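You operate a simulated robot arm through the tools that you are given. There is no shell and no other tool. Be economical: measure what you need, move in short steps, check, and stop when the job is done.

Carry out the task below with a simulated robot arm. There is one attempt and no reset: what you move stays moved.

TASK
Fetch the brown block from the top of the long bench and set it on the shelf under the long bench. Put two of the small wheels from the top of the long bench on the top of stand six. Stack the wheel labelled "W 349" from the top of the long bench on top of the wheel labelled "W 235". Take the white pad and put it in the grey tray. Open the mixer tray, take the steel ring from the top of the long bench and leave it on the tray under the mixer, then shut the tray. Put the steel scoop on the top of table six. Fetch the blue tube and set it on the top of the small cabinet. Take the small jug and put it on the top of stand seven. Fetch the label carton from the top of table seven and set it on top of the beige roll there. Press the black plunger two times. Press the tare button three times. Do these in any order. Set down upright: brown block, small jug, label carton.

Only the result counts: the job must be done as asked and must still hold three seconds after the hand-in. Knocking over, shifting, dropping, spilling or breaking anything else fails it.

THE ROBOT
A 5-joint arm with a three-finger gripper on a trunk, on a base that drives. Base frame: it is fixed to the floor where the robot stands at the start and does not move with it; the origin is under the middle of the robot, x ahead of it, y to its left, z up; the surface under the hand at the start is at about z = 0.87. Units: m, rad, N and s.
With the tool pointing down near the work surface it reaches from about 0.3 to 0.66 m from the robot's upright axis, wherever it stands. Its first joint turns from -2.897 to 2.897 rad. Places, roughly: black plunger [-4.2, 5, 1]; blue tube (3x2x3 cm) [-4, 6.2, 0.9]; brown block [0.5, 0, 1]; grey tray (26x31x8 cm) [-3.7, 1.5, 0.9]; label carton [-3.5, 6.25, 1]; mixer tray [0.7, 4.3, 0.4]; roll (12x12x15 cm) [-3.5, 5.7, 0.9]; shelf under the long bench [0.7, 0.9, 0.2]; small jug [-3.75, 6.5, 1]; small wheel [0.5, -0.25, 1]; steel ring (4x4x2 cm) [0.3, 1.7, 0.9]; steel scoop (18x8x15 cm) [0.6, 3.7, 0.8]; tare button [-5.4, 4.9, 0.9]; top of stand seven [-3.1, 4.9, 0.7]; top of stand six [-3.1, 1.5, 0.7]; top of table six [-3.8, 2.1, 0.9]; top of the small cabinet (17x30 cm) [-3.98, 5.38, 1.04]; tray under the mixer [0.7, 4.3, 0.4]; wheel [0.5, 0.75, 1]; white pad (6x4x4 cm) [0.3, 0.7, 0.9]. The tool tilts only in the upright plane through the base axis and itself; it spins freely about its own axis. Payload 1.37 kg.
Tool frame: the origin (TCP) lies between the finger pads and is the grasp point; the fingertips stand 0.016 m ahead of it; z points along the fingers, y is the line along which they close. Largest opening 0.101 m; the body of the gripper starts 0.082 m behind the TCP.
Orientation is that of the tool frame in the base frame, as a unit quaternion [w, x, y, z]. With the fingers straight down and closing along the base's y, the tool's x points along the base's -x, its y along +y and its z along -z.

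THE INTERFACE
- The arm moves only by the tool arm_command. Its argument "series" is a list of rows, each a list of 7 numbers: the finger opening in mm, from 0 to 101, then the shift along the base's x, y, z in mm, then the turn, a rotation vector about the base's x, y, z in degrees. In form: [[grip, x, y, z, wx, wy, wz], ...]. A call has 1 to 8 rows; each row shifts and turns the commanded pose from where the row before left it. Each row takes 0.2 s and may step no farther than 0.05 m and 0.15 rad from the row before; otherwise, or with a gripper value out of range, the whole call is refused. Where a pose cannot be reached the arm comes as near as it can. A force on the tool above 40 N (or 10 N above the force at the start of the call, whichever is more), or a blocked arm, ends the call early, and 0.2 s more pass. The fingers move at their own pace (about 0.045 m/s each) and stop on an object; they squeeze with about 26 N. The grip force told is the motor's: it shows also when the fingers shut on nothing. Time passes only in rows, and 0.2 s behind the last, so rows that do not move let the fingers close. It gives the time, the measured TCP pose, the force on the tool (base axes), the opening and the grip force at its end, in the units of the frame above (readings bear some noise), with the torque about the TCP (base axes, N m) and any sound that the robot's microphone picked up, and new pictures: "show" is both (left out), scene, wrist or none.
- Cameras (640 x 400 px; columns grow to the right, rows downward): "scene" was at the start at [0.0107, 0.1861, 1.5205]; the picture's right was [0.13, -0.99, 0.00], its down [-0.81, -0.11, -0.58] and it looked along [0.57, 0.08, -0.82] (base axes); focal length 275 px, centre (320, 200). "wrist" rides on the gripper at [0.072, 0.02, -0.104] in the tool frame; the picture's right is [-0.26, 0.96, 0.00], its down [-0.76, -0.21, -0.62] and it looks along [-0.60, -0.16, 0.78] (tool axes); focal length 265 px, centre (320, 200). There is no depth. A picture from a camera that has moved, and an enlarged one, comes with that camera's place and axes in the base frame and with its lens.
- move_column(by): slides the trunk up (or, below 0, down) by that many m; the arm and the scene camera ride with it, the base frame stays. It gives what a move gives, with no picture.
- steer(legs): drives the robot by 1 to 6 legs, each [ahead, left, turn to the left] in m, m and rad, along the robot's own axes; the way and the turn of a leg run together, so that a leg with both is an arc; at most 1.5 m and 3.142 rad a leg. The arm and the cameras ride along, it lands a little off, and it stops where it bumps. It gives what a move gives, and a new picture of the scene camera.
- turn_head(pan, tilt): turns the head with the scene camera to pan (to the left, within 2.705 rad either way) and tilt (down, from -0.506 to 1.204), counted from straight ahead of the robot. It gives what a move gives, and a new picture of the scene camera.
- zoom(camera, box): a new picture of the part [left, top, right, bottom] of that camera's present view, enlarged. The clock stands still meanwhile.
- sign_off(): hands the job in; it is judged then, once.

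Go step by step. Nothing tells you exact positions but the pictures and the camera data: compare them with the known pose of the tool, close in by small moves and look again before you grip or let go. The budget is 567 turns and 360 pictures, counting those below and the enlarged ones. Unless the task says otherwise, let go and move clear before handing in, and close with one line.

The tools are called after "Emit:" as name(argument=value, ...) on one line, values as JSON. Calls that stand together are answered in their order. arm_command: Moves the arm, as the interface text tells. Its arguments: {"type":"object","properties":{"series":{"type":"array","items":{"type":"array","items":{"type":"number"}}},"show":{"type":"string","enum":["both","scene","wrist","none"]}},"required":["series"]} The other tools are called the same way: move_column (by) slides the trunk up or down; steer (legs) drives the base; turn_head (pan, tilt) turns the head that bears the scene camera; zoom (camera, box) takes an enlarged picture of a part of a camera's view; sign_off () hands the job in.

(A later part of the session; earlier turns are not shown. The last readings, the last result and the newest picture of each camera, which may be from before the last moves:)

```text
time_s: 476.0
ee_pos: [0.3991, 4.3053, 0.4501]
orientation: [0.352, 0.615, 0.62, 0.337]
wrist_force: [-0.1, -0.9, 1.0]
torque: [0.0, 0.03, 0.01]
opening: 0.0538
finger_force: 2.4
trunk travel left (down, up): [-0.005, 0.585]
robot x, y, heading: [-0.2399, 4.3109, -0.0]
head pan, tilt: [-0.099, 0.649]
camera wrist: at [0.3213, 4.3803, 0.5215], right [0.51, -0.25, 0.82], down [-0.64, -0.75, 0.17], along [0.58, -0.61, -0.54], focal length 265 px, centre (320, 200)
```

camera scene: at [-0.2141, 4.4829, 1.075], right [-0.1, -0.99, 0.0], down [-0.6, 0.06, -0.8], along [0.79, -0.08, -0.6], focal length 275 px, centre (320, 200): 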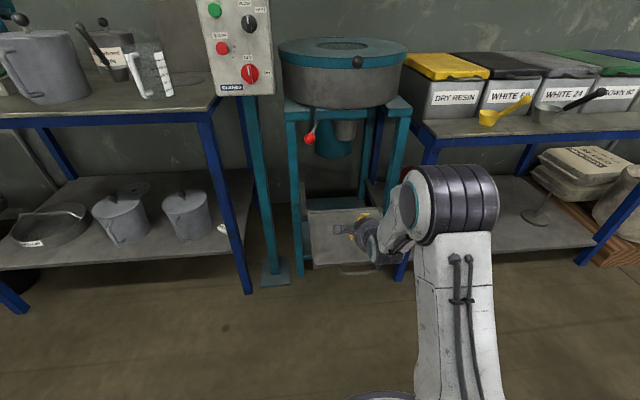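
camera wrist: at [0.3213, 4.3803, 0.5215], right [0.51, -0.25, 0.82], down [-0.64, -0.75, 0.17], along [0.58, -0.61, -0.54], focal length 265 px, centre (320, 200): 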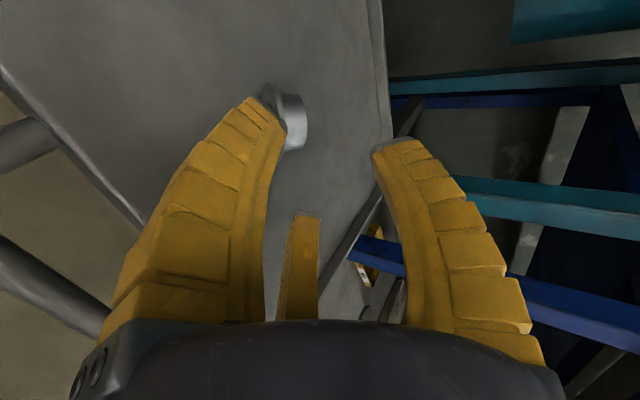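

The ring stays on the tray. Withdraw further and check.

Emit:
arm_command(series=[[50, -15, 0, 15, 0, 0, 0], [50, -10, 0, 30, 0, 0, 0], [50, -10, 0, 40, 0, 0, 0]], show="both")

Emit:
zoom(camera="scene", box=[280, 180, 400, 290])

```text
time_s: 476.8
ee_pos: [0.3631, 4.3029, 0.5335]
orientation: [0.352, 0.616, 0.62, 0.336]
wrist_force: [0.5, 0.4, -0.7]
torque: [0.02, 0.0, 0.04]
opening: 0.0539
finger_force: 3.1
trunk travel left (down, up): [-0.005, 0.585]
robot x, y, heading: [-0.2385, 4.3117, -0.003]
head pan, tilt: [-0.099, 0.649]
camera scene: at [-0.2138, 4.4829, 1.0749], right [-0.1, -0.99, 0.0], down [-0.6, 0.06, -0.8], along [0.79, -0.08, -0.6], focal length 275 px, centre (320, 200)
camera wrist: at [0.2856, 4.3793, 0.6041], right [0.51, -0.25, 0.83], down [-0.64, -0.75, 0.17], along [0.58, -0.61, -0.54], focal length 265 px, centre (320, 200)
```

scene: 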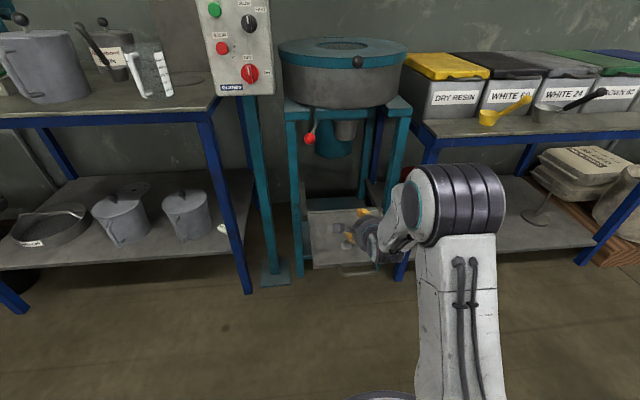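
wrist: 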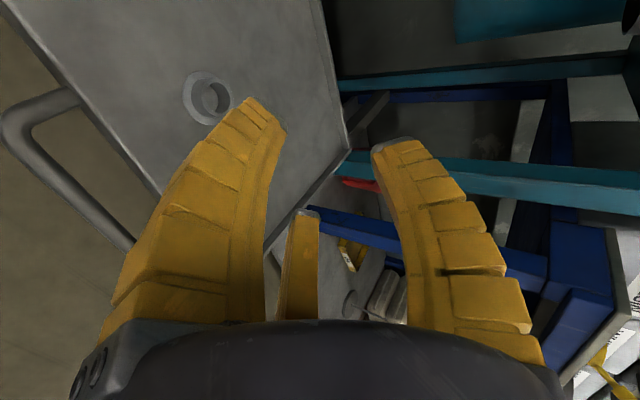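

```text
3.64 times, centred on (340, 235) of scene
camera zoom: at [-0.2138, 4.4829, 1.0749], right [-0.1, -0.99, 0.0], down [-0.6, 0.06, -0.8], along [0.79, -0.08, -0.6], focal length 1001 px, centre (247, 73)
```

zoom: 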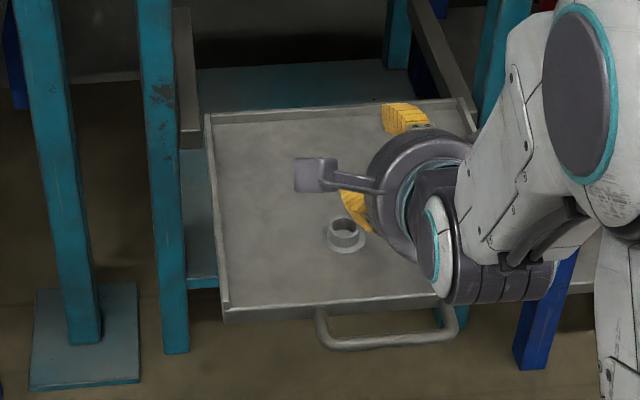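

The ring stands on the tray. Now to shut it: back off a little and re-grip the handle (bar at x≈0.30).

Emit:
arm_command(series=[[56, -20, 5, 20, 0, 0, 0], [56, -20, 5, 0, 0, -5, 0]], show="none")

Emit:
steer(legs=[[-0.16, 0, 0]])

Emit:
arm_command(series=[[56, 0, 3, -40, 0, -5, 0], [56, 0, 2, -45, 0, 0, 0], [56, 0, 0, -40, 0, 0, 0]], show="both")

```text
time_s: 477.4
ee_pos: [0.323, 4.3076, 0.5559]
orientation: [0.378, 0.599, 0.605, 0.364]
wrist_force: [-0.1, 0.2, -0.9]
torque: [-0.02, -0.04, 0.0]
opening: 0.0593
finger_force: 2.6
out of reach, approached as far as the arm can: row 2
trunk travel left (down, up): [-0.005, 0.585]
robot x, y, heading: [-0.2395, 4.316, -0.001]
head pan, tilt: [-0.099, 0.649]
```

```text
time_s: 478.8
ee_pos: [0.1633, 4.31, 0.5557]
orientation: [0.377, 0.599, 0.605, 0.364]
wrist_force: [0.8, 0.6, -0.6]
torque: [0.01, 0.02, 0.01]
opening: 0.0594
finger_force: 3.0
trunk travel left (down, up): [-0.005, 0.585]
robot x, y, heading: [-0.397, 4.3198, 0.003]
head pan, tilt: [-0.099, 0.649]
camera scene: at [-0.375, 4.4829, 1.075], right [-0.1, -1.0, 0.0], down [-0.6, 0.06, -0.8], along [0.79, -0.08, -0.6], focal length 275 px, centre (320, 200)
```

scene: 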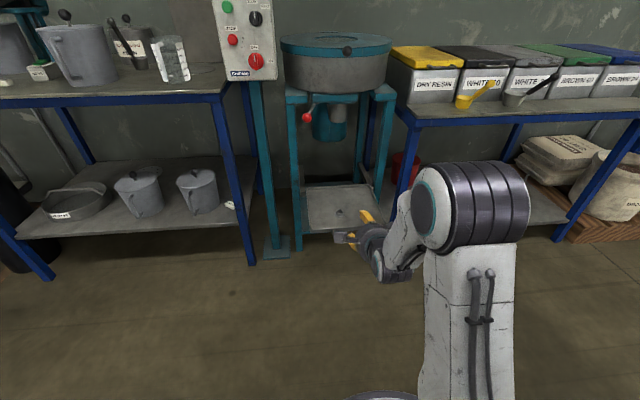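

```text
time_s: 479.6
ee_pos: [0.1624, 4.3133, 0.431]
orientation: [0.401, 0.581, 0.59, 0.392]
wrist_force: [-0.9, 0.8, 0.0]
torque: [-0.04, 0.04, 0.0]
opening: 0.0596
finger_force: 2.2
trunk travel left (down, up): [-0.005, 0.585]
robot x, y, heading: [-0.3988, 4.311, -0.002]
head pan, tilt: [-0.099, 0.649]
camera scene: at [-0.3753, 4.4829, 1.075], right [-0.1, -1.0, 0.0], down [-0.6, 0.06, -0.8], along [0.79, -0.08, -0.6], focal length 275 px, centre (320, 200)
camera wrist: at [0.0732, 4.3867, 0.4868], right [0.36, -0.25, 0.9], down [-0.65, -0.76, 0.05], along [0.67, -0.6, -0.43], focal length 265 px, centre (320, 200)
```

scene: 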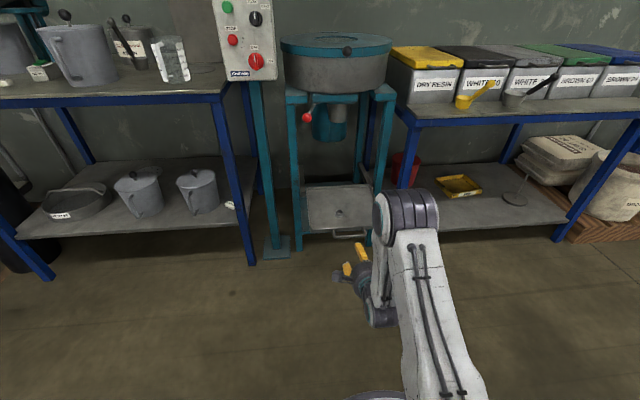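
wrist: 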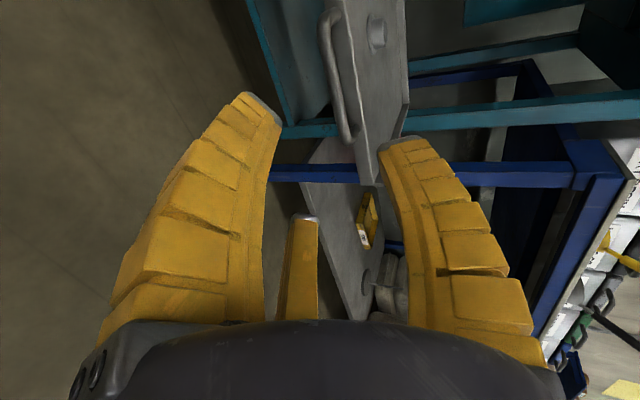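

Emit:
arm_command(series=[[56, 35, 0, -6, 0, 0, 0], [56, 35, 1, -10, 0, 0, 0], [56, 35, 1, -13, 0, 0, 0]], show="wrist")

```text
time_s: 480.4
ee_pos: [0.2694, 4.314, 0.4014]
orientation: [0.4, 0.581, 0.59, 0.392]
wrist_force: [-0.1, -0.6, 0.9]
torque: [0.01, 0.03, -0.02]
opening: 0.0596
finger_force: 3.3
trunk travel left (down, up): [-0.005, 0.585]
robot x, y, heading: [-0.3992, 4.3134, 0.0]
head pan, tilt: [-0.099, 0.649]
camera wrist: at [0.1801, 4.3875, 0.4577], right [0.36, -0.25, 0.9], down [-0.65, -0.76, 0.05], along [0.67, -0.6, -0.43], focal length 265 px, centre (320, 200)
```

wrist: 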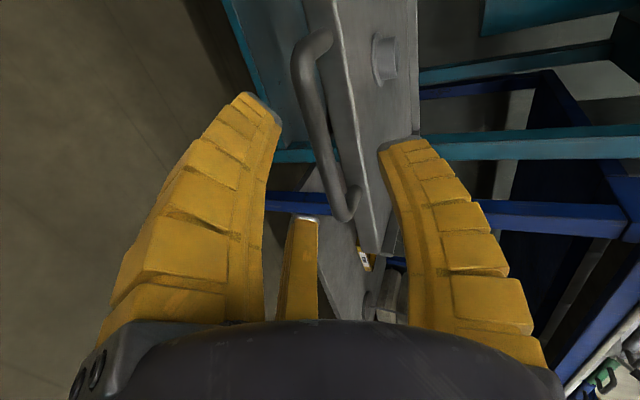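

Advance the rest, grip, then push in by arm.

Emit:
arm_command(series=[[56, 18, 0, -7, 0, 0, 0], [56, 17, 0, -6, 0, 0, 0], [0, 0, 0, -2, 0, 0, 0], [0, 0, 0, -2, 0, 0, 0], [0, 0, 0, 0, 0, 0, 0], [0, 0, 0, 0, 0, 0, 0]], show="none")

Emit:
arm_command(series=[[0, 8, 0, 0, 0, 0, 0], [0, 12, 0, 0, 0, 0, 0], [0, 12, 0, 0, 0, 0, 0], [0, 12, 0, 0, 0, 0, 0]], show="wrist")

```text
time_s: 481.8
ee_pos: [0.3038, 4.3151, 0.3849]
orientation: [0.4, 0.581, 0.59, 0.394]
wrist_force: [3.1, -1.6, 0.1]
torque: [0.2, -0.03, -0.12]
opening: 0.0154
finger_force: 27.6
trunk travel left (down, up): [-0.005, 0.585]
robot x, y, heading: [-0.3994, 4.3146, 0.001]
head pan, tilt: [-0.099, 0.649]
```

```text
time_s: 482.8
ee_pos: [0.3478, 4.3147, 0.3843]
orientation: [0.4, 0.581, 0.59, 0.393]
wrist_force: [-2.0, -5.1, 0.9]
torque: [0.4, -0.03, -0.22]
opening: 0.0156
finger_force: 27.7
trunk travel left (down, up): [-0.005, 0.585]
robot x, y, heading: [-0.3998, 4.3148, -0.0]
head pan, tilt: [-0.099, 0.649]
camera wrist: at [0.2573, 4.3879, 0.4411], right [0.36, -0.25, 0.9], down [-0.65, -0.76, 0.05], along [0.67, -0.6, -0.43], focal length 265 px, centre (320, 200)
```

wrist: 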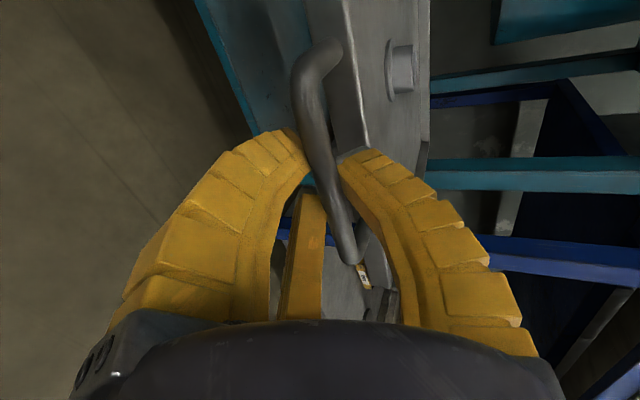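

Moving smoothly; keep pushing.

Emit:
arm_command(series=[[0, 12, 0, 0, 0, 0, 0], [0, 12, 0, 0, 0, 0, 0], [0, 12, 0, 0, 0, 0, 0], [0, 12, 0, 0, 0, 0, 0], [0, 12, 0, 0, 0, 0, 0], [0, 12, 0, 0, 0, 0, 0]], show="none")

Emit:
steer(legs=[[0.07, 0, 0]])

```text
time_s: 484.2
ee_pos: [0.4181, 4.314, 0.3843]
orientation: [0.399, 0.581, 0.59, 0.393]
wrist_force: [-1.6, -8.4, 2.0]
torque: [0.32, -0.04, -0.3]
opening: 0.0157
finger_force: 28.5
trunk travel left (down, up): [-0.005, 0.585]
robot x, y, heading: [-0.3978, 4.3137, 0.002]
head pan, tilt: [-0.099, 0.649]
```

```text
time_s: 485.2
ee_pos: [0.488, 4.3135, 0.3838]
orientation: [0.4, 0.581, 0.59, 0.392]
wrist_force: [1.4, -11.6, 0.3]
torque: [0.37, -0.01, -0.3]
opening: 0.0152
finger_force: 28.4
trunk travel left (down, up): [-0.005, 0.585]
robot x, y, heading: [-0.3279, 4.3134, 0.007]
head pan, tilt: [-0.099, 0.649]
camera scene: at [-0.3059, 4.4825, 1.075], right [-0.1, -1.0, 0.0], down [-0.6, 0.06, -0.8], along [0.79, -0.08, -0.6], focal length 275 px, centre (320, 200)
```

scene: 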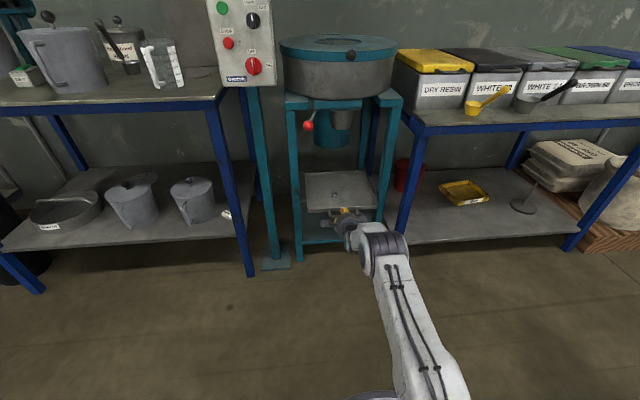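

Nearly closed. Push the last bit until it stops.

Emit:
arm_command(series=[[0, 5, 0, 0, 0, 0, 0], [0, 5, 0, 0, 0, 0, 0]], show="none")

Emit:
arm_command(series=[[0, 4, 0, 0, 0, 0, 0], [0, 4, 0, 0, 0, 0, 0]], show="none")

Emit:
arm_command(series=[[0, 4, 0, 0, 0, 0, 0], [0, 4, 0, 0, 0, 0, 0]], show="none")

```text
time_s: 485.8
ee_pos: [0.498, 4.3151, 0.3854]
orientation: [0.4, 0.58, 0.59, 0.393]
wrist_force: [-2.5, 1.3, 0.7]
torque: [0.38, -0.02, -0.22]
opening: 0.0151
finger_force: 27.4
trunk travel left (down, up): [-0.005, 0.585]
robot x, y, heading: [-0.3362, 4.3135, -0.001]
head pan, tilt: [-0.099, 0.649]
```

```text
time_s: 486.4
ee_pos: [0.5061, 4.3138, 0.3826]
orientation: [0.4, 0.581, 0.591, 0.392]
wrist_force: [0.1, 1.1, -2.4]
torque: [0.31, 0.0, -0.27]
opening: 0.0138
finger_force: 28.0
trunk travel left (down, up): [-0.005, 0.585]
robot x, y, heading: [-0.3305, 4.3161, 0.0]
head pan, tilt: [-0.099, 0.649]
```

```text
time_s: 487.0
ee_pos: [0.5146, 4.3143, 0.3785]
orientation: [0.398, 0.584, 0.591, 0.389]
wrist_force: [-2.6, -4.4, -13.2]
torque: [0.17, -0.13, -0.03]
opening: 0.0061
finger_force: 28.3
trunk travel left (down, up): [-0.005, 0.585]
robot x, y, heading: [-0.33, 4.316, 0.001]
head pan, tilt: [-0.099, 0.649]
```

The tray has stopped (fingers now slide on the bar). Release, withdraw and check.

Emit:
arm_command(series=[[60, -4, 0, 3, 0, 0, 0], [60, 0, 0, 0, 0, 0, 0], [60, 0, 0, 0, 0, 0, 0], [60, -20, 0, 8, 0, 0, 0], [60, -40, 0, 16, 0, 0, 0], [60, -40, 0, 16, 0, 0, 0]], show="wrist")

Emit:
zoom(camera="scene", box=[270, 140, 410, 260])

```text
time_s: 488.4
ee_pos: [0.411, 4.3143, 0.4257]
orientation: [0.4, 0.581, 0.59, 0.393]
wrist_force: [0.0, 0.3, -0.1]
torque: [-0.02, -0.03, 0.03]
opening: 0.0634
finger_force: 2.4
trunk travel left (down, up): [-0.005, 0.585]
robot x, y, heading: [-0.3353, 4.3144, 0.004]
head pan, tilt: [-0.099, 0.649]
camera wrist: at [0.3215, 4.3881, 0.4826], right [0.36, -0.25, 0.9], down [-0.65, -0.76, 0.05], along [0.67, -0.6, -0.43], focal length 265 px, centre (320, 200)
```

wrist: 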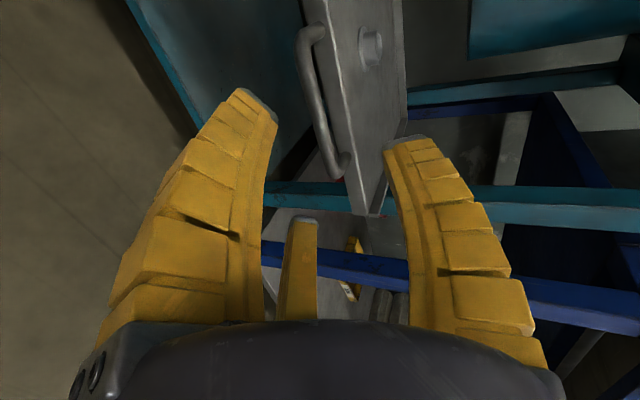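

```text
3.33 times, centred on (340, 200) of scene
camera zoom: at [-0.3058, 4.4829, 1.0749], right [-0.1, -1.0, 0.0], down [-0.6, 0.06, -0.8], along [0.79, -0.08, -0.6], focal length 917 px, centre (253, 200)
```

zoom: 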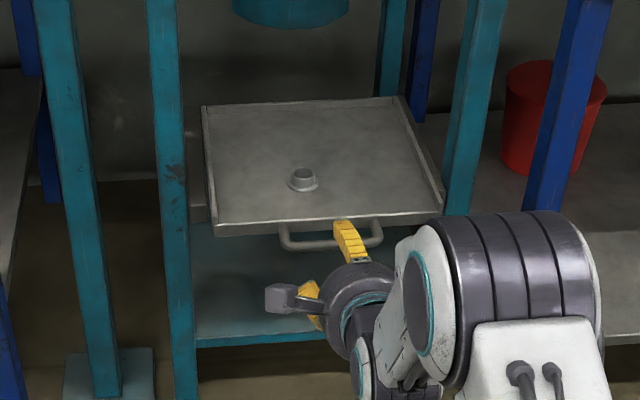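

The tray looks shut (bar back at x≈0.50). I'll give it one gentle confirming push with closed fingers on the front.

Emit:
arm_command(series=[[0, 0, 0, -10, 0, 0, 0], [0, 0, 0, -5, 0, 0, 0], [0, 0, 0, 0, 0, 0, 0], [0, 25, 0, 0, 0, 0, 0], [0, 25, 0, 0, 0, 0, 0]], show="wrist")

```text
time_s: 489.6
ee_pos: [0.46, 4.3141, 0.4115]
orientation: [0.4, 0.58, 0.591, 0.393]
wrist_force: [-0.5, -0.1, 0.2]
torque: [0.0, 0.01, 0.0]
opening: 0.0003
finger_force: 25.8
trunk travel left (down, up): [-0.005, 0.585]
robot x, y, heading: [-0.3298, 4.313, 0.002]
head pan, tilt: [-0.099, 0.649]
camera wrist: at [0.3703, 4.3878, 0.4682], right [0.36, -0.25, 0.9], down [-0.65, -0.76, 0.05], along [0.67, -0.6, -0.43], focal length 265 px, centre (320, 200)
```

wrist: 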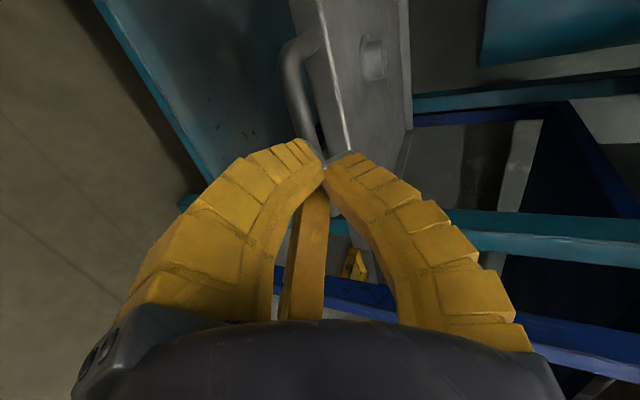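

Emit:
arm_command(series=[[0, 12, 0, -3, 0, 0, 0], [0, 10, 0, -3, 0, 0, 0], [0, 8, 0, 0, 0, 0, 0]], show="none")

Emit:
arm_command(series=[[0, 6, 0, 0, 0, 0, 0], [0, 6, 0, 0, 0, 0, 0]], show="wrist")

```text
time_s: 490.4
ee_pos: [0.4909, 4.3142, 0.4067]
orientation: [0.401, 0.58, 0.59, 0.393]
wrist_force: [-2.2, 0.1, 1.0]
torque: [0.0, -0.01, 0.01]
opening: 0.0002
finger_force: 26.2
trunk travel left (down, up): [-0.005, 0.585]
robot x, y, heading: [-0.3309, 4.3164, -0.0]
head pan, tilt: [-0.099, 0.649]
```

```text
time_s: 490.9
ee_pos: [0.4929, 4.316, 0.4047]
orientation: [0.398, 0.582, 0.591, 0.391]
wrist_force: [-25.7, 0.3, 11.6]
torque: [0.04, 0.31, -0.01]
opening: 0.0
finger_force: 26.2
trunk travel left (down, up): [-0.005, 0.585]
robot x, y, heading: [-0.3359, 4.3154, -0.001]
head pan, tilt: [-0.099, 0.649]
stopped in row 2: the force on the tool passed its limit at 46 N (the readings are from after the stop); the commanded pose is now the measured one
camera wrist: at [0.4036, 4.388, 0.4631], right [0.36, -0.25, 0.9], down [-0.65, -0.76, 0.05], along [0.67, -0.6, -0.44], focal length 265 px, centre (320, 200)
```

wrist: 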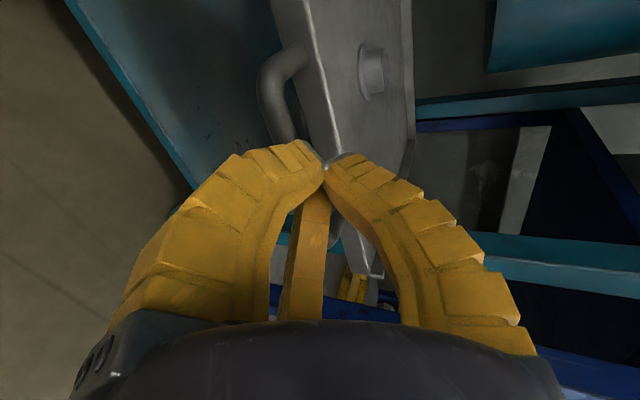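

The tray is firmly shut with the ring inside. Back away, straighten the tool, raise the trunk and look for the scoop.

Emit:
arm_command(series=[[0, -20, 0, 8, 0, 0, 0], [0, -40, 0, 16, 0, 0, 0]], show="none")

Emit:
steer(legs=[[-0.4, -0.3, 0]])

Emit:
arm_command(series=[[80, 0, 0, 20, 0, 8.5, 0], [80, 0, 0, 20, 0, 8.5, 0], [80, 0, 0, 20, 0, 8.5, 0], [80, 0, 0, 20, 0, 8.5, 0], [80, 0, 0, 20, 0, 8.5, 0], [80, 0, 0, 20, 0, 8.5, 0], [80, 0, 0, 20, 0, 8.5, 0], [80, 0, 0, 20, 0, 8.4, 0]], show="none")

Emit:
move_column(by=0.4)

Emit:
turn_head(pan=-0.1, tilt=0.6)

```text
time_s: 491.4
ee_pos: [0.4357, 4.3131, 0.4277]
orientation: [0.398, 0.582, 0.592, 0.391]
wrist_force: [0.0, -1.1, -0.6]
torque: [0.04, -0.07, 0.0]
opening: 0.0002
finger_force: 25.8
trunk travel left (down, up): [-0.005, 0.585]
robot x, y, heading: [-0.3275, 4.3188, 0.0]
head pan, tilt: [-0.099, 0.649]
```

```text
time_s: 494.4
ee_pos: [0.0313, 4.0119, 0.4273]
orientation: [0.4, 0.585, 0.589, 0.389]
wrist_force: [0.2, 0.3, 0.2]
torque: [0.01, 0.0, 0.02]
opening: 0.0
finger_force: 26.2
trunk travel left (down, up): [-0.005, 0.585]
robot x, y, heading: [-0.7323, 4.02, -0.011]
head pan, tilt: [-0.099, 0.649]
camera scene: at [-0.7086, 4.1874, 1.075], right [-0.11, -0.99, 0.0], down [-0.6, 0.06, -0.8], along [0.79, -0.08, -0.6], focal length 275 px, centre (320, 200)
```

scene: 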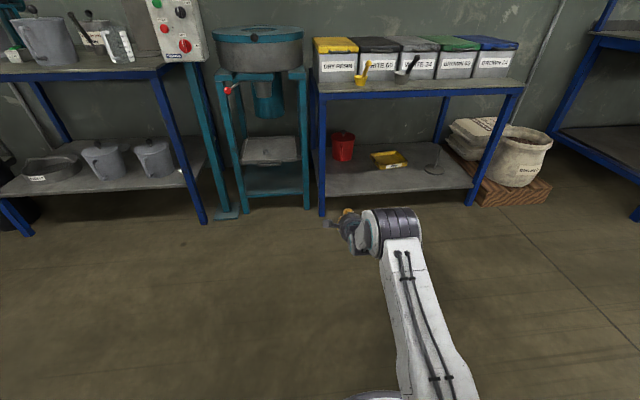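

```text
time_s: 496.2
ee_pos: [-0.0902, 4.0112, 0.5608]
orientation: [0.017, 0.703, 0.711, 0.016]
wrist_force: [-0.3, -0.7, -0.3]
torque: [0.01, 0.0, 0.0]
opening: 0.0823
finger_force: 1.5
out of reach, approached as far as the arm can: row 5, 6, 7, 8
trunk travel left (down, up): [-0.005, 0.585]
robot x, y, heading: [-0.7399, 4.0163, -0.004]
head pan, tilt: [-0.099, 0.649]
```

```text
time_s: 500.0
ee_pos: [-0.0898, 4.0125, 0.961]
orientation: [0.017, 0.703, 0.711, 0.016]
wrist_force: [-0.4, 0.0, -0.4]
torque: [0.01, -0.01, 0.0]
opening: 0.0822
finger_force: 1.7
trunk travel left (down, up): [-0.405, 0.185]
robot x, y, heading: [-0.7352, 4.0169, -0.006]
head pan, tilt: [-0.099, 0.649]
```

```text
time_s: 500.6
ee_pos: [-0.0896, 4.0113, 0.9611]
orientation: [0.017, 0.703, 0.711, 0.016]
wrist_force: [0.4, -0.3, -0.6]
torque: [0.0, -0.01, -0.03]
opening: 0.0822
finger_force: 1.9
trunk travel left (down, up): [-0.405, 0.185]
robot x, y, heading: [-0.7353, 4.0205, -0.006]
head pan, tilt: [-0.099, 0.6]
camera scene: at [-0.7071, 4.1873, 1.4792], right [-0.11, -0.99, 0.0], down [-0.56, 0.06, -0.82], along [0.82, -0.09, -0.57], focal length 275 px, centre (320, 200)
```

scene: 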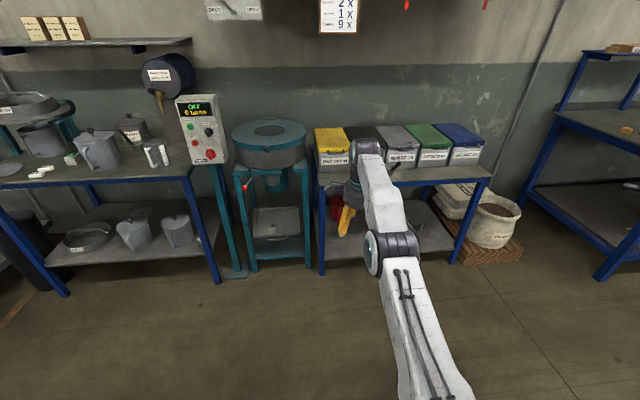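

The scoop cup is near (0.58,3.69,0.78), hidden behind the arm. Retract the arm and move to face it.

Emit:
arm_command(series=[[82, -40, 0, 20, 0, 2.7, 0], [82, -40, 0, 20, 0, 0, 0], [82, -40, 0, 30, 0, 0, 0]], show="none")

Emit:
steer(legs=[[0.5, -0.2, 0.006]])

Emit:
turn_head(pan=-0.3, tilt=0.65)

```text
time_s: 501.4
ee_pos: [-0.1372, 4.0127, 1.0345]
orientation: [-0.004, 0.704, 0.711, -0.004]
wrist_force: [-0.3, 0.4, 0.3]
torque: [-0.01, -0.02, 0.0]
opening: 0.084
finger_force: 1.6
out of reach, approached as far as the arm can: row 1, 2, 3
trunk travel left (down, up): [-0.405, 0.185]
robot x, y, heading: [-0.735, 4.0178, -0.008]
head pan, tilt: [-0.099, 0.6]
```

```text
time_s: 504.6
ee_pos: [0.3672, 3.8137, 1.0328]
orientation: [-0.004, 0.702, 0.713, -0.004]
wrist_force: [0.6, -0.3, 0.5]
torque: [-0.02, 0.01, 0.0]
opening: 0.0839
finger_force: 1.5
trunk travel left (down, up): [-0.405, 0.185]
robot x, y, heading: [-0.2297, 3.8199, -0.006]
head pan, tilt: [-0.099, 0.6]
camera scene: at [-0.2041, 3.9862, 1.4792], right [-0.1, -0.99, 0.0], down [-0.56, 0.06, -0.82], along [0.82, -0.09, -0.57], focal length 275 px, centre (320, 200)
```

scene: 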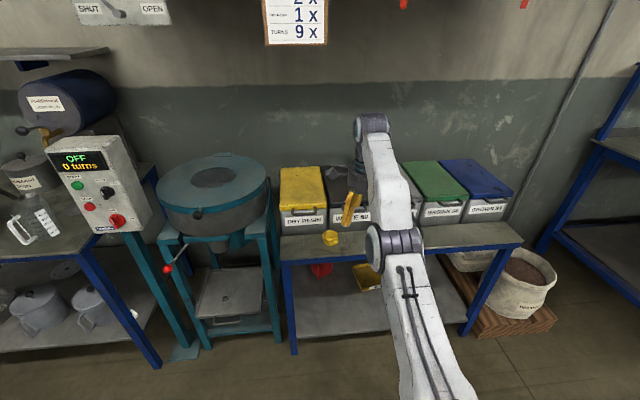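

```text
time_s: 505.3
ee_pos: [0.3662, 3.814, 1.0324]
orientation: [-0.005, 0.702, 0.712, -0.004]
wrist_force: [-0.3, 0.1, -0.3]
torque: [-0.01, 0.03, -0.01]
opening: 0.0841
finger_force: 1.2
trunk travel left (down, up): [-0.405, 0.185]
robot x, y, heading: [-0.229, 3.8158, -0.006]
head pan, tilt: [-0.3, 0.649]
camera scene: at [-0.2095, 3.9695, 1.475], right [-0.3, -0.95, 0.0], down [-0.58, 0.18, -0.8], along [0.76, -0.24, -0.6], focal length 275 px, centre (320, 200)
```

scene: 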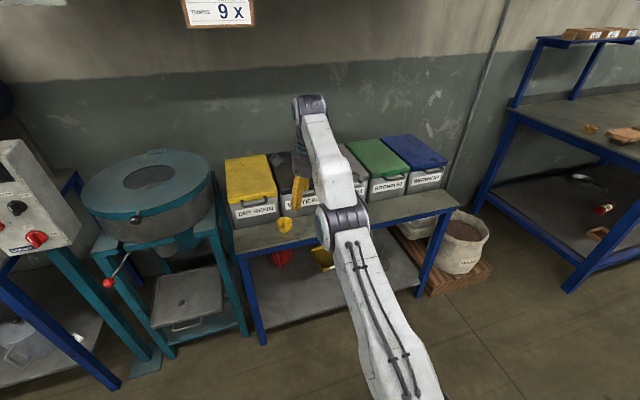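

The scoop is still behind the arm. Retract the arm more.

Emit:
arm_command(series=[[84, -40, 10, 0, 0, 0, 0], [84, -40, 10, 0, 0, 0, 0], [84, -40, 10, 0, 0, 0, 0], [84, -40, 10, 0, 0, 0, 0]], show="both")

Emit:
zoom(camera="scene", box=[220, 140, 460, 290])

```text
time_s: 506.3
ee_pos: [0.3658, 3.8516, 1.0355]
orientation: [-0.004, 0.702, 0.712, -0.004]
wrist_force: [0.8, -0.1, -0.4]
torque: [0.0, -0.03, 0.0]
opening: 0.0858
finger_force: 1.5
out of reach, approached as far as the arm can: row 1, 2, 3, 4
trunk travel left (down, up): [-0.405, 0.185]
robot x, y, heading: [-0.2311, 3.8146, -0.002]
head pan, tilt: [-0.3, 0.649]
camera scene: at [-0.2096, 3.9699, 1.4749], right [-0.3, -0.95, 0.0], down [-0.58, 0.18, -0.8], along [0.76, -0.24, -0.6], focal length 275 px, centre (320, 200)
camera wrist: at [0.3866, 3.9252, 1.1404], right [0.97, -0.25, -0.01], down [-0.19, -0.76, 0.62], along [-0.16, -0.6, -0.78], focal length 265 px, centre (320, 200)
```

scene: 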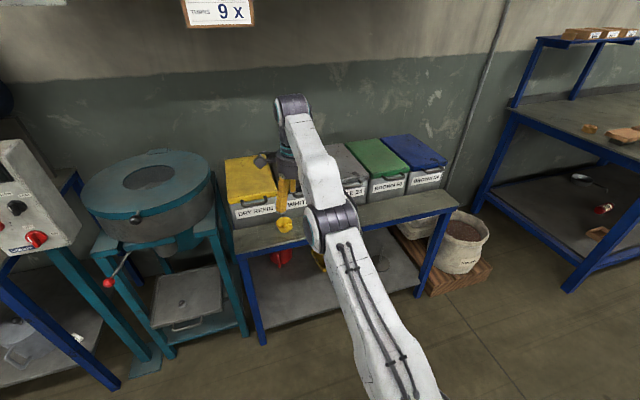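
wrist: 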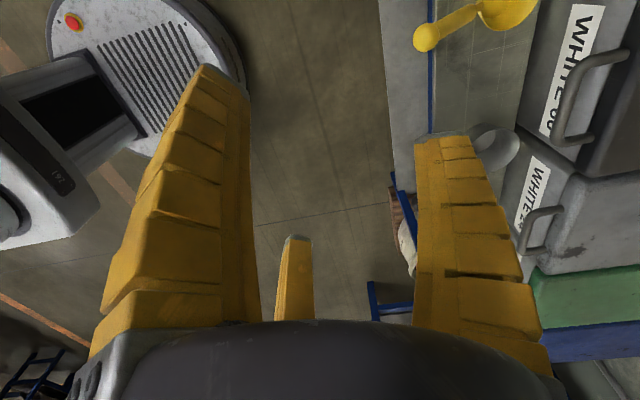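

```text
2.67 times, centred on (340, 215) of scene
camera zoom: at [-0.2096, 3.9699, 1.4749], right [-0.3, -0.95, 0.0], down [-0.58, 0.18, -0.8], along [0.76, -0.24, -0.6], focal length 734 px, centre (267, 160)
```

zoom: 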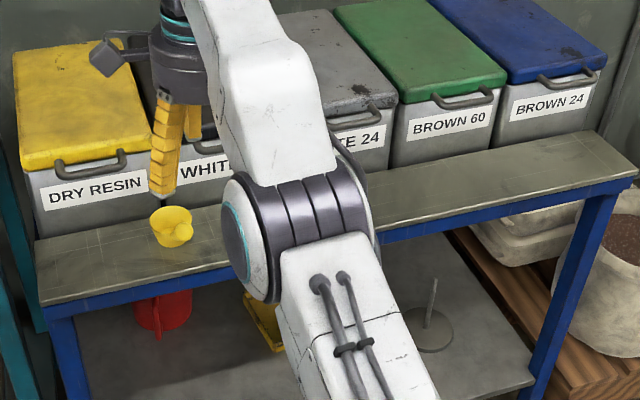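

The arm is stuck at full extension (as it was near the tray of table six). Use the same recovery: tilt the tip inward, then straighten while retracting.

Emit:
arm_command(series=[[84, 0, 0, 0, 0, 7.4, 0], [84, 0, 0, 0, 0, 7.4, 0], [84, 0, 0, 0, 0, 7.4, 0]], show="none")

Emit:
arm_command(series=[[84, -10, 0, -5, 0, 0, 0], [84, -10, 0, -5, 0, 0, 0]], show="none")

```text
time_s: 507.1
ee_pos: [0.2943, 3.8374, 1.0001]
orientation: [-0.136, 0.686, 0.7, -0.144]
wrist_force: [0.5, -0.7, -0.9]
torque: [-0.03, 0.0, -0.01]
opening: 0.0856
finger_force: 1.3
out of reach, approached as far as the arm can: row 1, 2, 3
trunk travel left (down, up): [-0.405, 0.185]
robot x, y, heading: [-0.2294, 3.8198, -0.008]
head pan, tilt: [-0.3, 0.649]
```

```text
time_s: 507.7
ee_pos: [0.2744, 3.8303, 0.9904]
orientation: [-0.137, 0.688, 0.698, -0.143]
wrist_force: [-0.7, 0.2, -0.2]
torque: [0.03, -0.02, -0.04]
opening: 0.0859
finger_force: 1.4
out of reach, approached as far as the arm can: row 1
trunk travel left (down, up): [-0.405, 0.185]
robot x, y, heading: [-0.23, 3.8173, -0.004]
head pan, tilt: [-0.3, 0.649]
```

Freed. Straighten and retract further.

Emit:
arm_command(series=[[84, -10, 5, 10, 0, -7.4, 0], [84, -10, 5, 10, 0, -7.4, 0], [84, -10, 5, 10, 0, -8, 0], [84, -20, 20, 20, 0, 0, 0], [84, -20, 20, 20, 0, 0, 0], [84, 0, 30, 0, 0, 0, 0], [84, 0, 40, 0, 0, 0, 0], [84, 0, 40, 0, 0, 0, 0]], show="scene")

Emit:
zoom(camera="scene", box=[240, 150, 480, 300])

```text
time_s: 509.5
ee_pos: [0.2065, 3.998, 1.0613]
orientation: [0.0, 0.702, 0.713, -0.002]
wrist_force: [-0.4, -0.1, 0.7]
torque: [-0.02, -0.01, 0.01]
opening: 0.0856
finger_force: 1.5
trunk travel left (down, up): [-0.405, 0.185]
robot x, y, heading: [-0.2303, 3.8208, -0.004]
head pan, tilt: [-0.3, 0.649]
camera scene: at [-0.2095, 3.9699, 1.4749], right [-0.3, -0.95, 0.0], down [-0.58, 0.18, -0.8], along [0.76, -0.24, -0.6], focal length 275 px, centre (320, 200)
```

scene: 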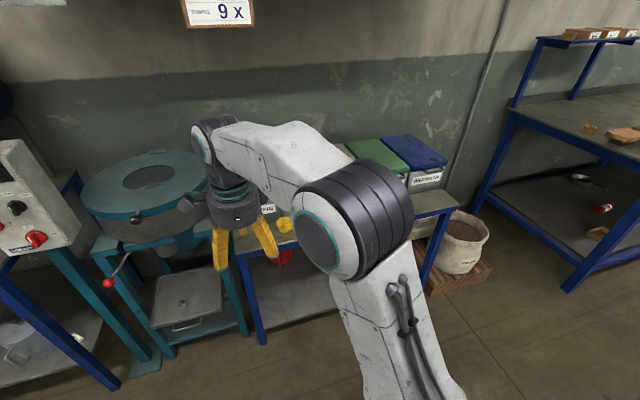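

```text
2.67 times, centred on (360, 225) of scene
camera zoom: at [-0.2095, 3.9699, 1.4749], right [-0.3, -0.95, 0.0], down [-0.58, 0.18, -0.8], along [0.76, -0.24, -0.6], focal length 734 px, centre (213, 133)
```

zoom: 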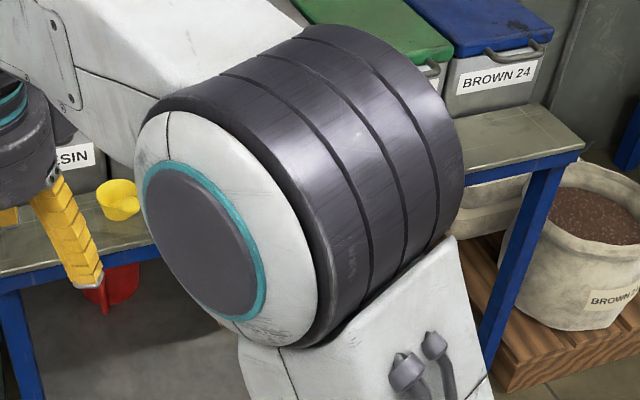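

Configuration restored. Strafe right so the scoop appears left of the arm.

Emit:
steer(legs=[[-0.1, -0.35, 0.004]])

Emit:
turn_head(pan=0.1, tilt=0.7)

Emit:
zoom(camera="scene", box=[250, 100, 410, 230])

```text
time_s: 511.9
ee_pos: [0.108, 3.6452, 1.0605]
orientation: [-0.001, 0.701, 0.713, 0.0]
wrist_force: [-0.4, 0.1, 0.4]
torque: [0.02, -0.03, 0.02]
opening: 0.0856
finger_force: 1.2
trunk travel left (down, up): [-0.405, 0.185]
robot x, y, heading: [-0.3274, 3.4684, -0.004]
head pan, tilt: [-0.3, 0.649]
camera scene: at [-0.3082, 3.6179, 1.475], right [-0.3, -0.95, 0.0], down [-0.58, 0.18, -0.8], along [0.76, -0.24, -0.6], focal length 275 px, centre (320, 200)
```

scene: 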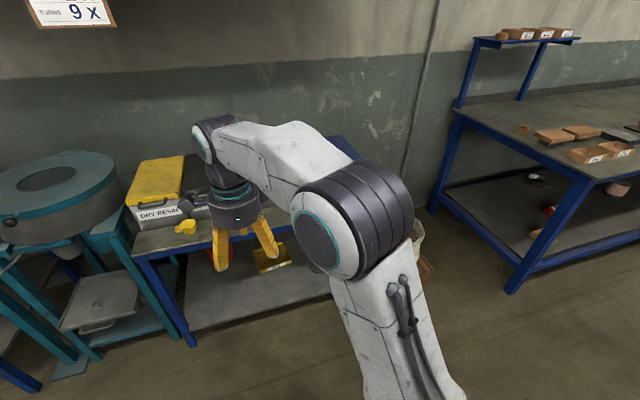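

```text
time_s: 512.7
ee_pos: [0.1077, 3.6457, 1.0617]
orientation: [-0.001, 0.702, 0.713, -0.001]
wrist_force: [0.2, 0.7, -0.8]
torque: [0.01, -0.03, 0.02]
opening: 0.0857
finger_force: 1.9
trunk travel left (down, up): [-0.405, 0.185]
robot x, y, heading: [-0.3283, 3.4673, -0.007]
head pan, tilt: [0.099, 0.7]
camera scene: at [-0.3063, 3.6524, 1.4706], right [0.1, -1.0, 0.0], down [-0.64, -0.06, -0.77], along [0.76, 0.07, -0.64], focal length 275 px, centre (320, 200)
```

scene: 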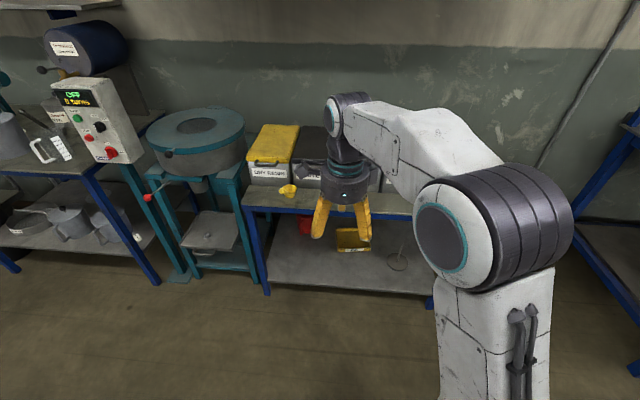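

```text
3.08 times, centred on (330, 165) of scene
camera zoom: at [-0.3063, 3.6524, 1.4706], right [0.1, -1.0, 0.0], down [-0.64, -0.06, -0.77], along [0.76, 0.07, -0.64], focal length 847 px, centre (289, 308)
```

zoom: 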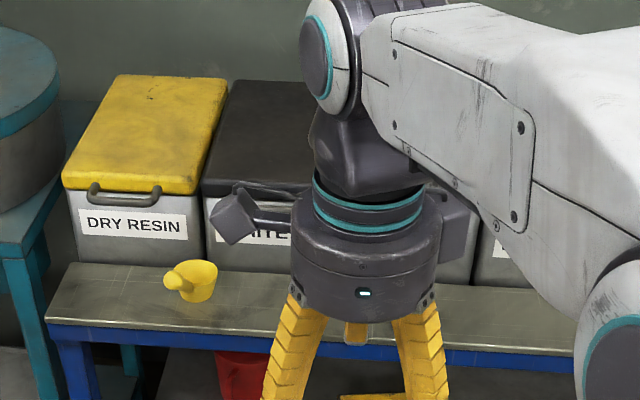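

Swing the arm right to clear the view.

Emit:
arm_command(series=[[84, 0, -48, 0, 0, 0, 0], [84, 0, -48, 0, 0, 0, 0], [84, 0, -48, 0, 0, 0, 0], [84, 0, -48, 0, 0, 0, 0], [84, 0, -48, 0, 0, 0, 0], [84, 0, -48, 0, 0, 0, 0]], show="scene")

Emit:
zoom(camera="scene", box=[260, 120, 420, 240])

```text
time_s: 514.1
ee_pos: [0.1101, 3.3577, 1.0617]
orientation: [-0.001, 0.701, 0.713, -0.001]
wrist_force: [-0.4, 0.7, 0.0]
torque: [-0.01, -0.04, 0.02]
opening: 0.0856
finger_force: 1.4
trunk travel left (down, up): [-0.405, 0.185]
robot x, y, heading: [-0.3326, 3.4652, -0.006]
head pan, tilt: [0.099, 0.7]
camera scene: at [-0.3062, 3.6519, 1.4707], right [0.1, -1.0, 0.0], down [-0.64, -0.06, -0.76], along [0.76, 0.07, -0.64], focal length 275 px, centre (320, 200)
```

scene: 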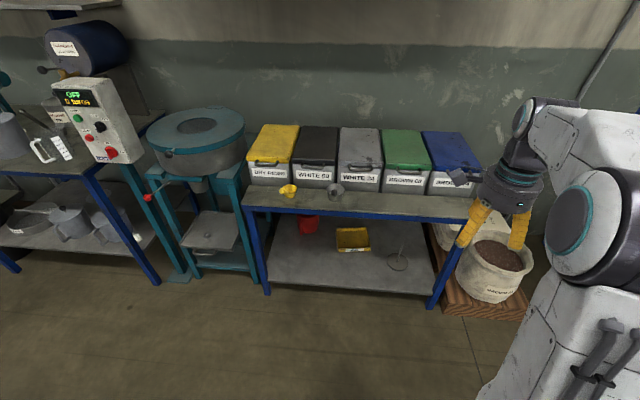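

```text
3.33 times, centred on (340, 180) of scene
camera zoom: at [-0.3062, 3.6519, 1.4707], right [0.1, -1.0, 0.0], down [-0.64, -0.06, -0.76], along [0.76, 0.07, -0.64], focal length 917 px, centre (253, 267)
```

zoom: 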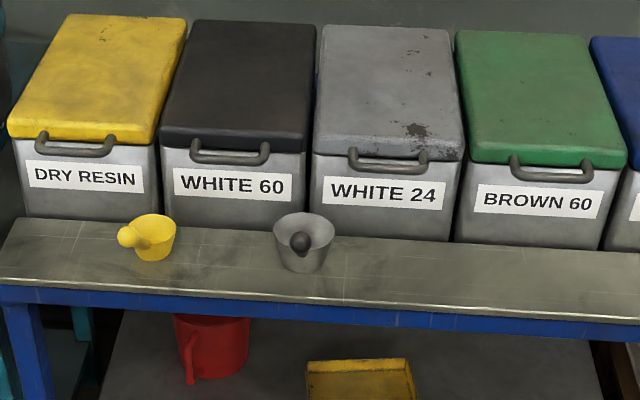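

The scoop stands in front of "WHITE 24"; its handle points up toward me. Drive closer and view it with the wrist camera.

Emit:
steer(legs=[[0.27, 0.2, 0.006]])

Emit:
arm_command(series=[[100, 20, 20, 0, 0, 0, 0], [100, 20, 20, 0, 0, 0, 0], [100, 10, 20, 0, 0, 0, 0], [100, 0, 20, 0, 0, 0, 0], [100, 0, 20, 0, 0, 0, 0]], show="both")

```text
time_s: 516.3
ee_pos: [0.3844, 3.5562, 1.062]
orientation: [-0.001, 0.701, 0.713, -0.001]
wrist_force: [0.3, 0.3, 0.3]
torque: [0.01, -0.03, -0.03]
opening: 0.0859
finger_force: 1.4
trunk travel left (down, up): [-0.405, 0.185]
robot x, y, heading: [-0.0552, 3.6682, -0.001]
head pan, tilt: [0.099, 0.7]
camera scene: at [-0.0318, 3.8496, 1.4706], right [0.1, -1.0, 0.0], down [-0.64, -0.06, -0.76], along [0.76, 0.07, -0.64], focal length 275 px, centre (320, 200)
```

scene: 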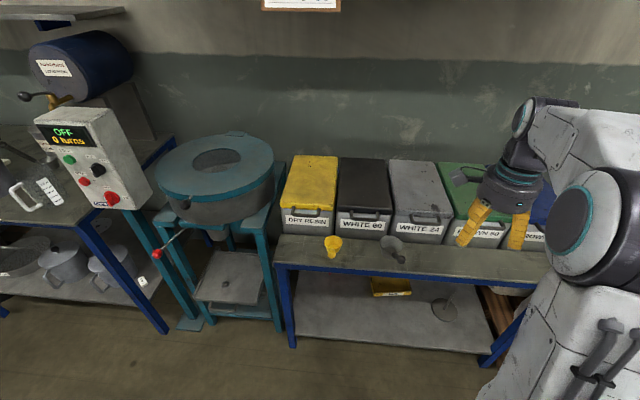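

```text
time_s: 517.5
ee_pos: [0.4341, 3.656, 1.0611]
orientation: [0.0, 0.7, 0.714, 0.0]
wrist_force: [-0.4, 0.3, 0.0]
torque: [0.0, -0.03, -0.01]
opening: 0.0999
finger_force: 0.2
trunk travel left (down, up): [-0.405, 0.185]
robot x, y, heading: [-0.0526, 3.6674, 0.001]
head pan, tilt: [0.099, 0.7]
camera scene: at [-0.0322, 3.8496, 1.4706], right [0.1, -1.0, 0.0], down [-0.64, -0.06, -0.76], along [0.76, 0.07, -0.64], focal length 275 px, centre (320, 200)
camera wrist: at [0.4531, 3.7298, 1.1661], right [0.97, -0.25, 0.0], down [-0.19, -0.76, 0.62], along [-0.15, -0.6, -0.78], focal length 265 px, centre (320, 200)
```

scene: 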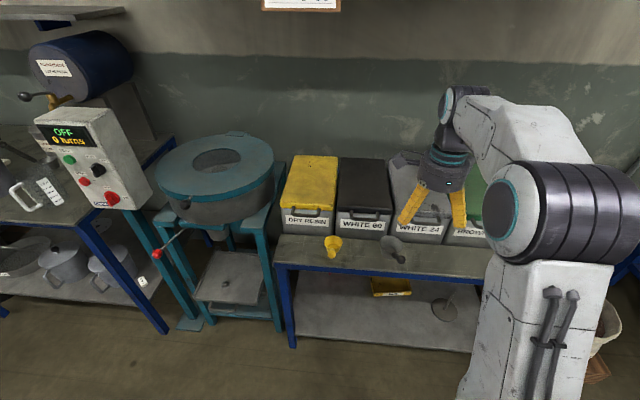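
wrist: 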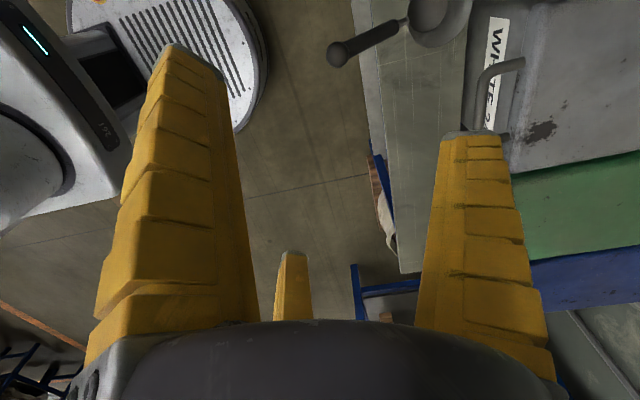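

The cup is hemmed in by the bin, but the handle points up toward me (ball end ≈(0.459,3.672,0.864), 42–48° slope). I'll grasp it coaxially: tilt the tool 48° forward, in line with the handle.

Emit:
arm_command(series=[[80, -5, 3, -20, 0, -8, 0], [80, -5, 3, -20, 0, -8, 0], [80, -5, 3, -25, 0, -8, 0], [80, -5, 3, -25, 0, -8, 0], [80, -5, 3, -25, 0, -8, 0], [80, -5, 1, -20, 0, -8, 0]], show="both")

```text
time_s: 518.9
ee_pos: [0.4146, 3.6686, 0.9293]
orientation: [0.286, 0.639, 0.654, 0.287]
wrist_force: [-0.4, 0.5, -0.1]
torque: [0.01, 0.02, -0.02]
opening: 0.0823
finger_force: 1.8
out of reach, approached as far as the arm can: row 6
trunk travel left (down, up): [-0.405, 0.185]
robot x, y, heading: [-0.0552, 3.6674, -0.002]
head pan, tilt: [0.099, 0.7]
camera scene: at [-0.0314, 3.8493, 1.4706], right [0.1, -1.0, 0.0], down [-0.64, -0.06, -0.76], along [0.76, 0.07, -0.64], focal length 275 px, centre (320, 200)
camera wrist: at [0.3492, 3.7408, 1.0141], right [0.65, -0.25, 0.72], down [-0.59, -0.76, 0.27], along [0.48, -0.6, -0.64], focal length 265 px, centre (320, 200)
```

scene: 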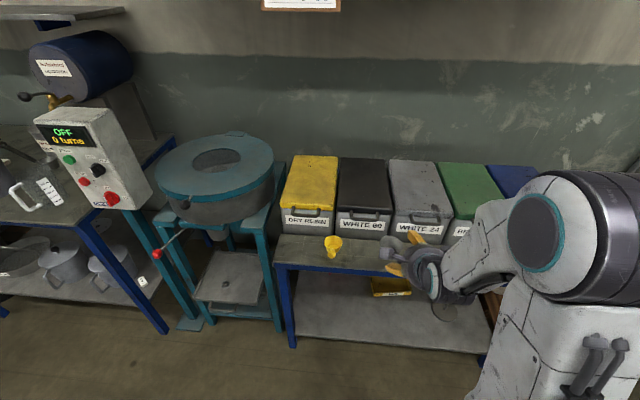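
wrist: 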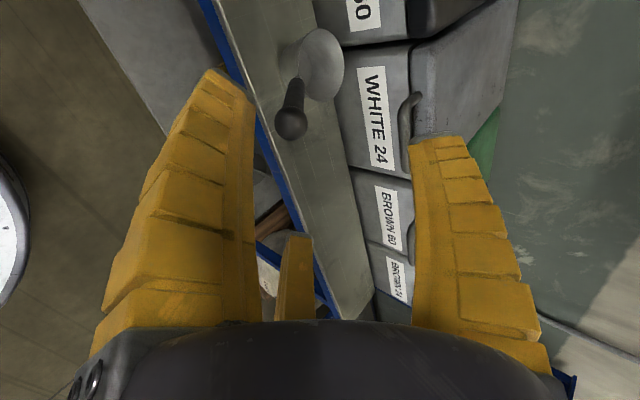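

Ball end at ≈(0.462,3.672,0.860). Back the base up 6 cm for room, align on the handle axis, then advance.

Emit:
steer(legs=[[-0.06, 0, 0.002]])

Emit:
arm_command(series=[[70, 24, 1, -7, 0, 0, 0], [70, 24, 1, -7, 0, 0, 0]], show="wrist")

```text
time_s: 519.9
ee_pos: [0.3529, 3.6688, 0.9323]
orientation: [0.288, 0.639, 0.653, 0.287]
wrist_force: [0.7, -0.7, -0.2]
torque: [-0.03, -0.05, 0.01]
opening: 0.0821
finger_force: 1.8
trunk travel left (down, up): [-0.405, 0.185]
robot x, y, heading: [-0.1178, 3.6659, 0.004]
head pan, tilt: [0.099, 0.7]
camera scene: at [-0.0939, 3.8495, 1.4706], right [0.1, -1.0, 0.0], down [-0.64, -0.06, -0.77], along [0.76, 0.08, -0.64], focal length 275 px, centre (320, 200)
```

scene: 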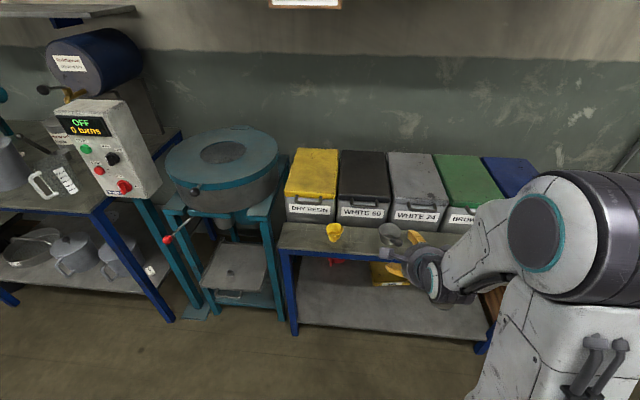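

```text
time_s: 520.5
ee_pos: [0.4031, 3.67, 0.9166]
orientation: [0.287, 0.639, 0.654, 0.286]
wrist_force: [0.4, -1.1, -0.1]
torque: [0.0, 0.02, -0.03]
opening: 0.0729
finger_force: 2.4
trunk travel left (down, up): [-0.405, 0.185]
robot x, y, heading: [-0.1171, 3.6682, 0.002]
head pan, tilt: [0.099, 0.7]
camera wrist: at [0.3374, 3.7429, 1.0015], right [0.65, -0.25, 0.72], down [-0.58, -0.77, 0.27], along [0.48, -0.59, -0.64], focal length 265 px, centre (320, 200)
```

wrist: 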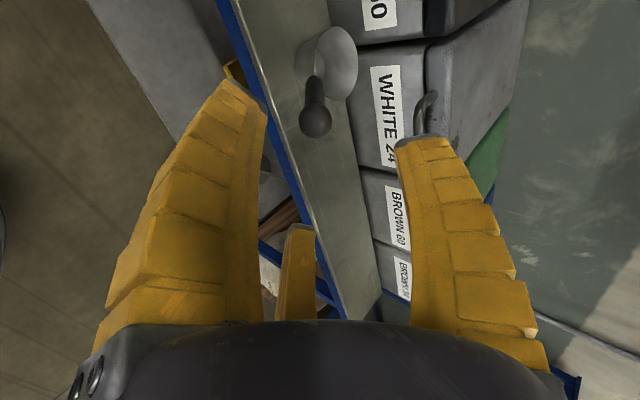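

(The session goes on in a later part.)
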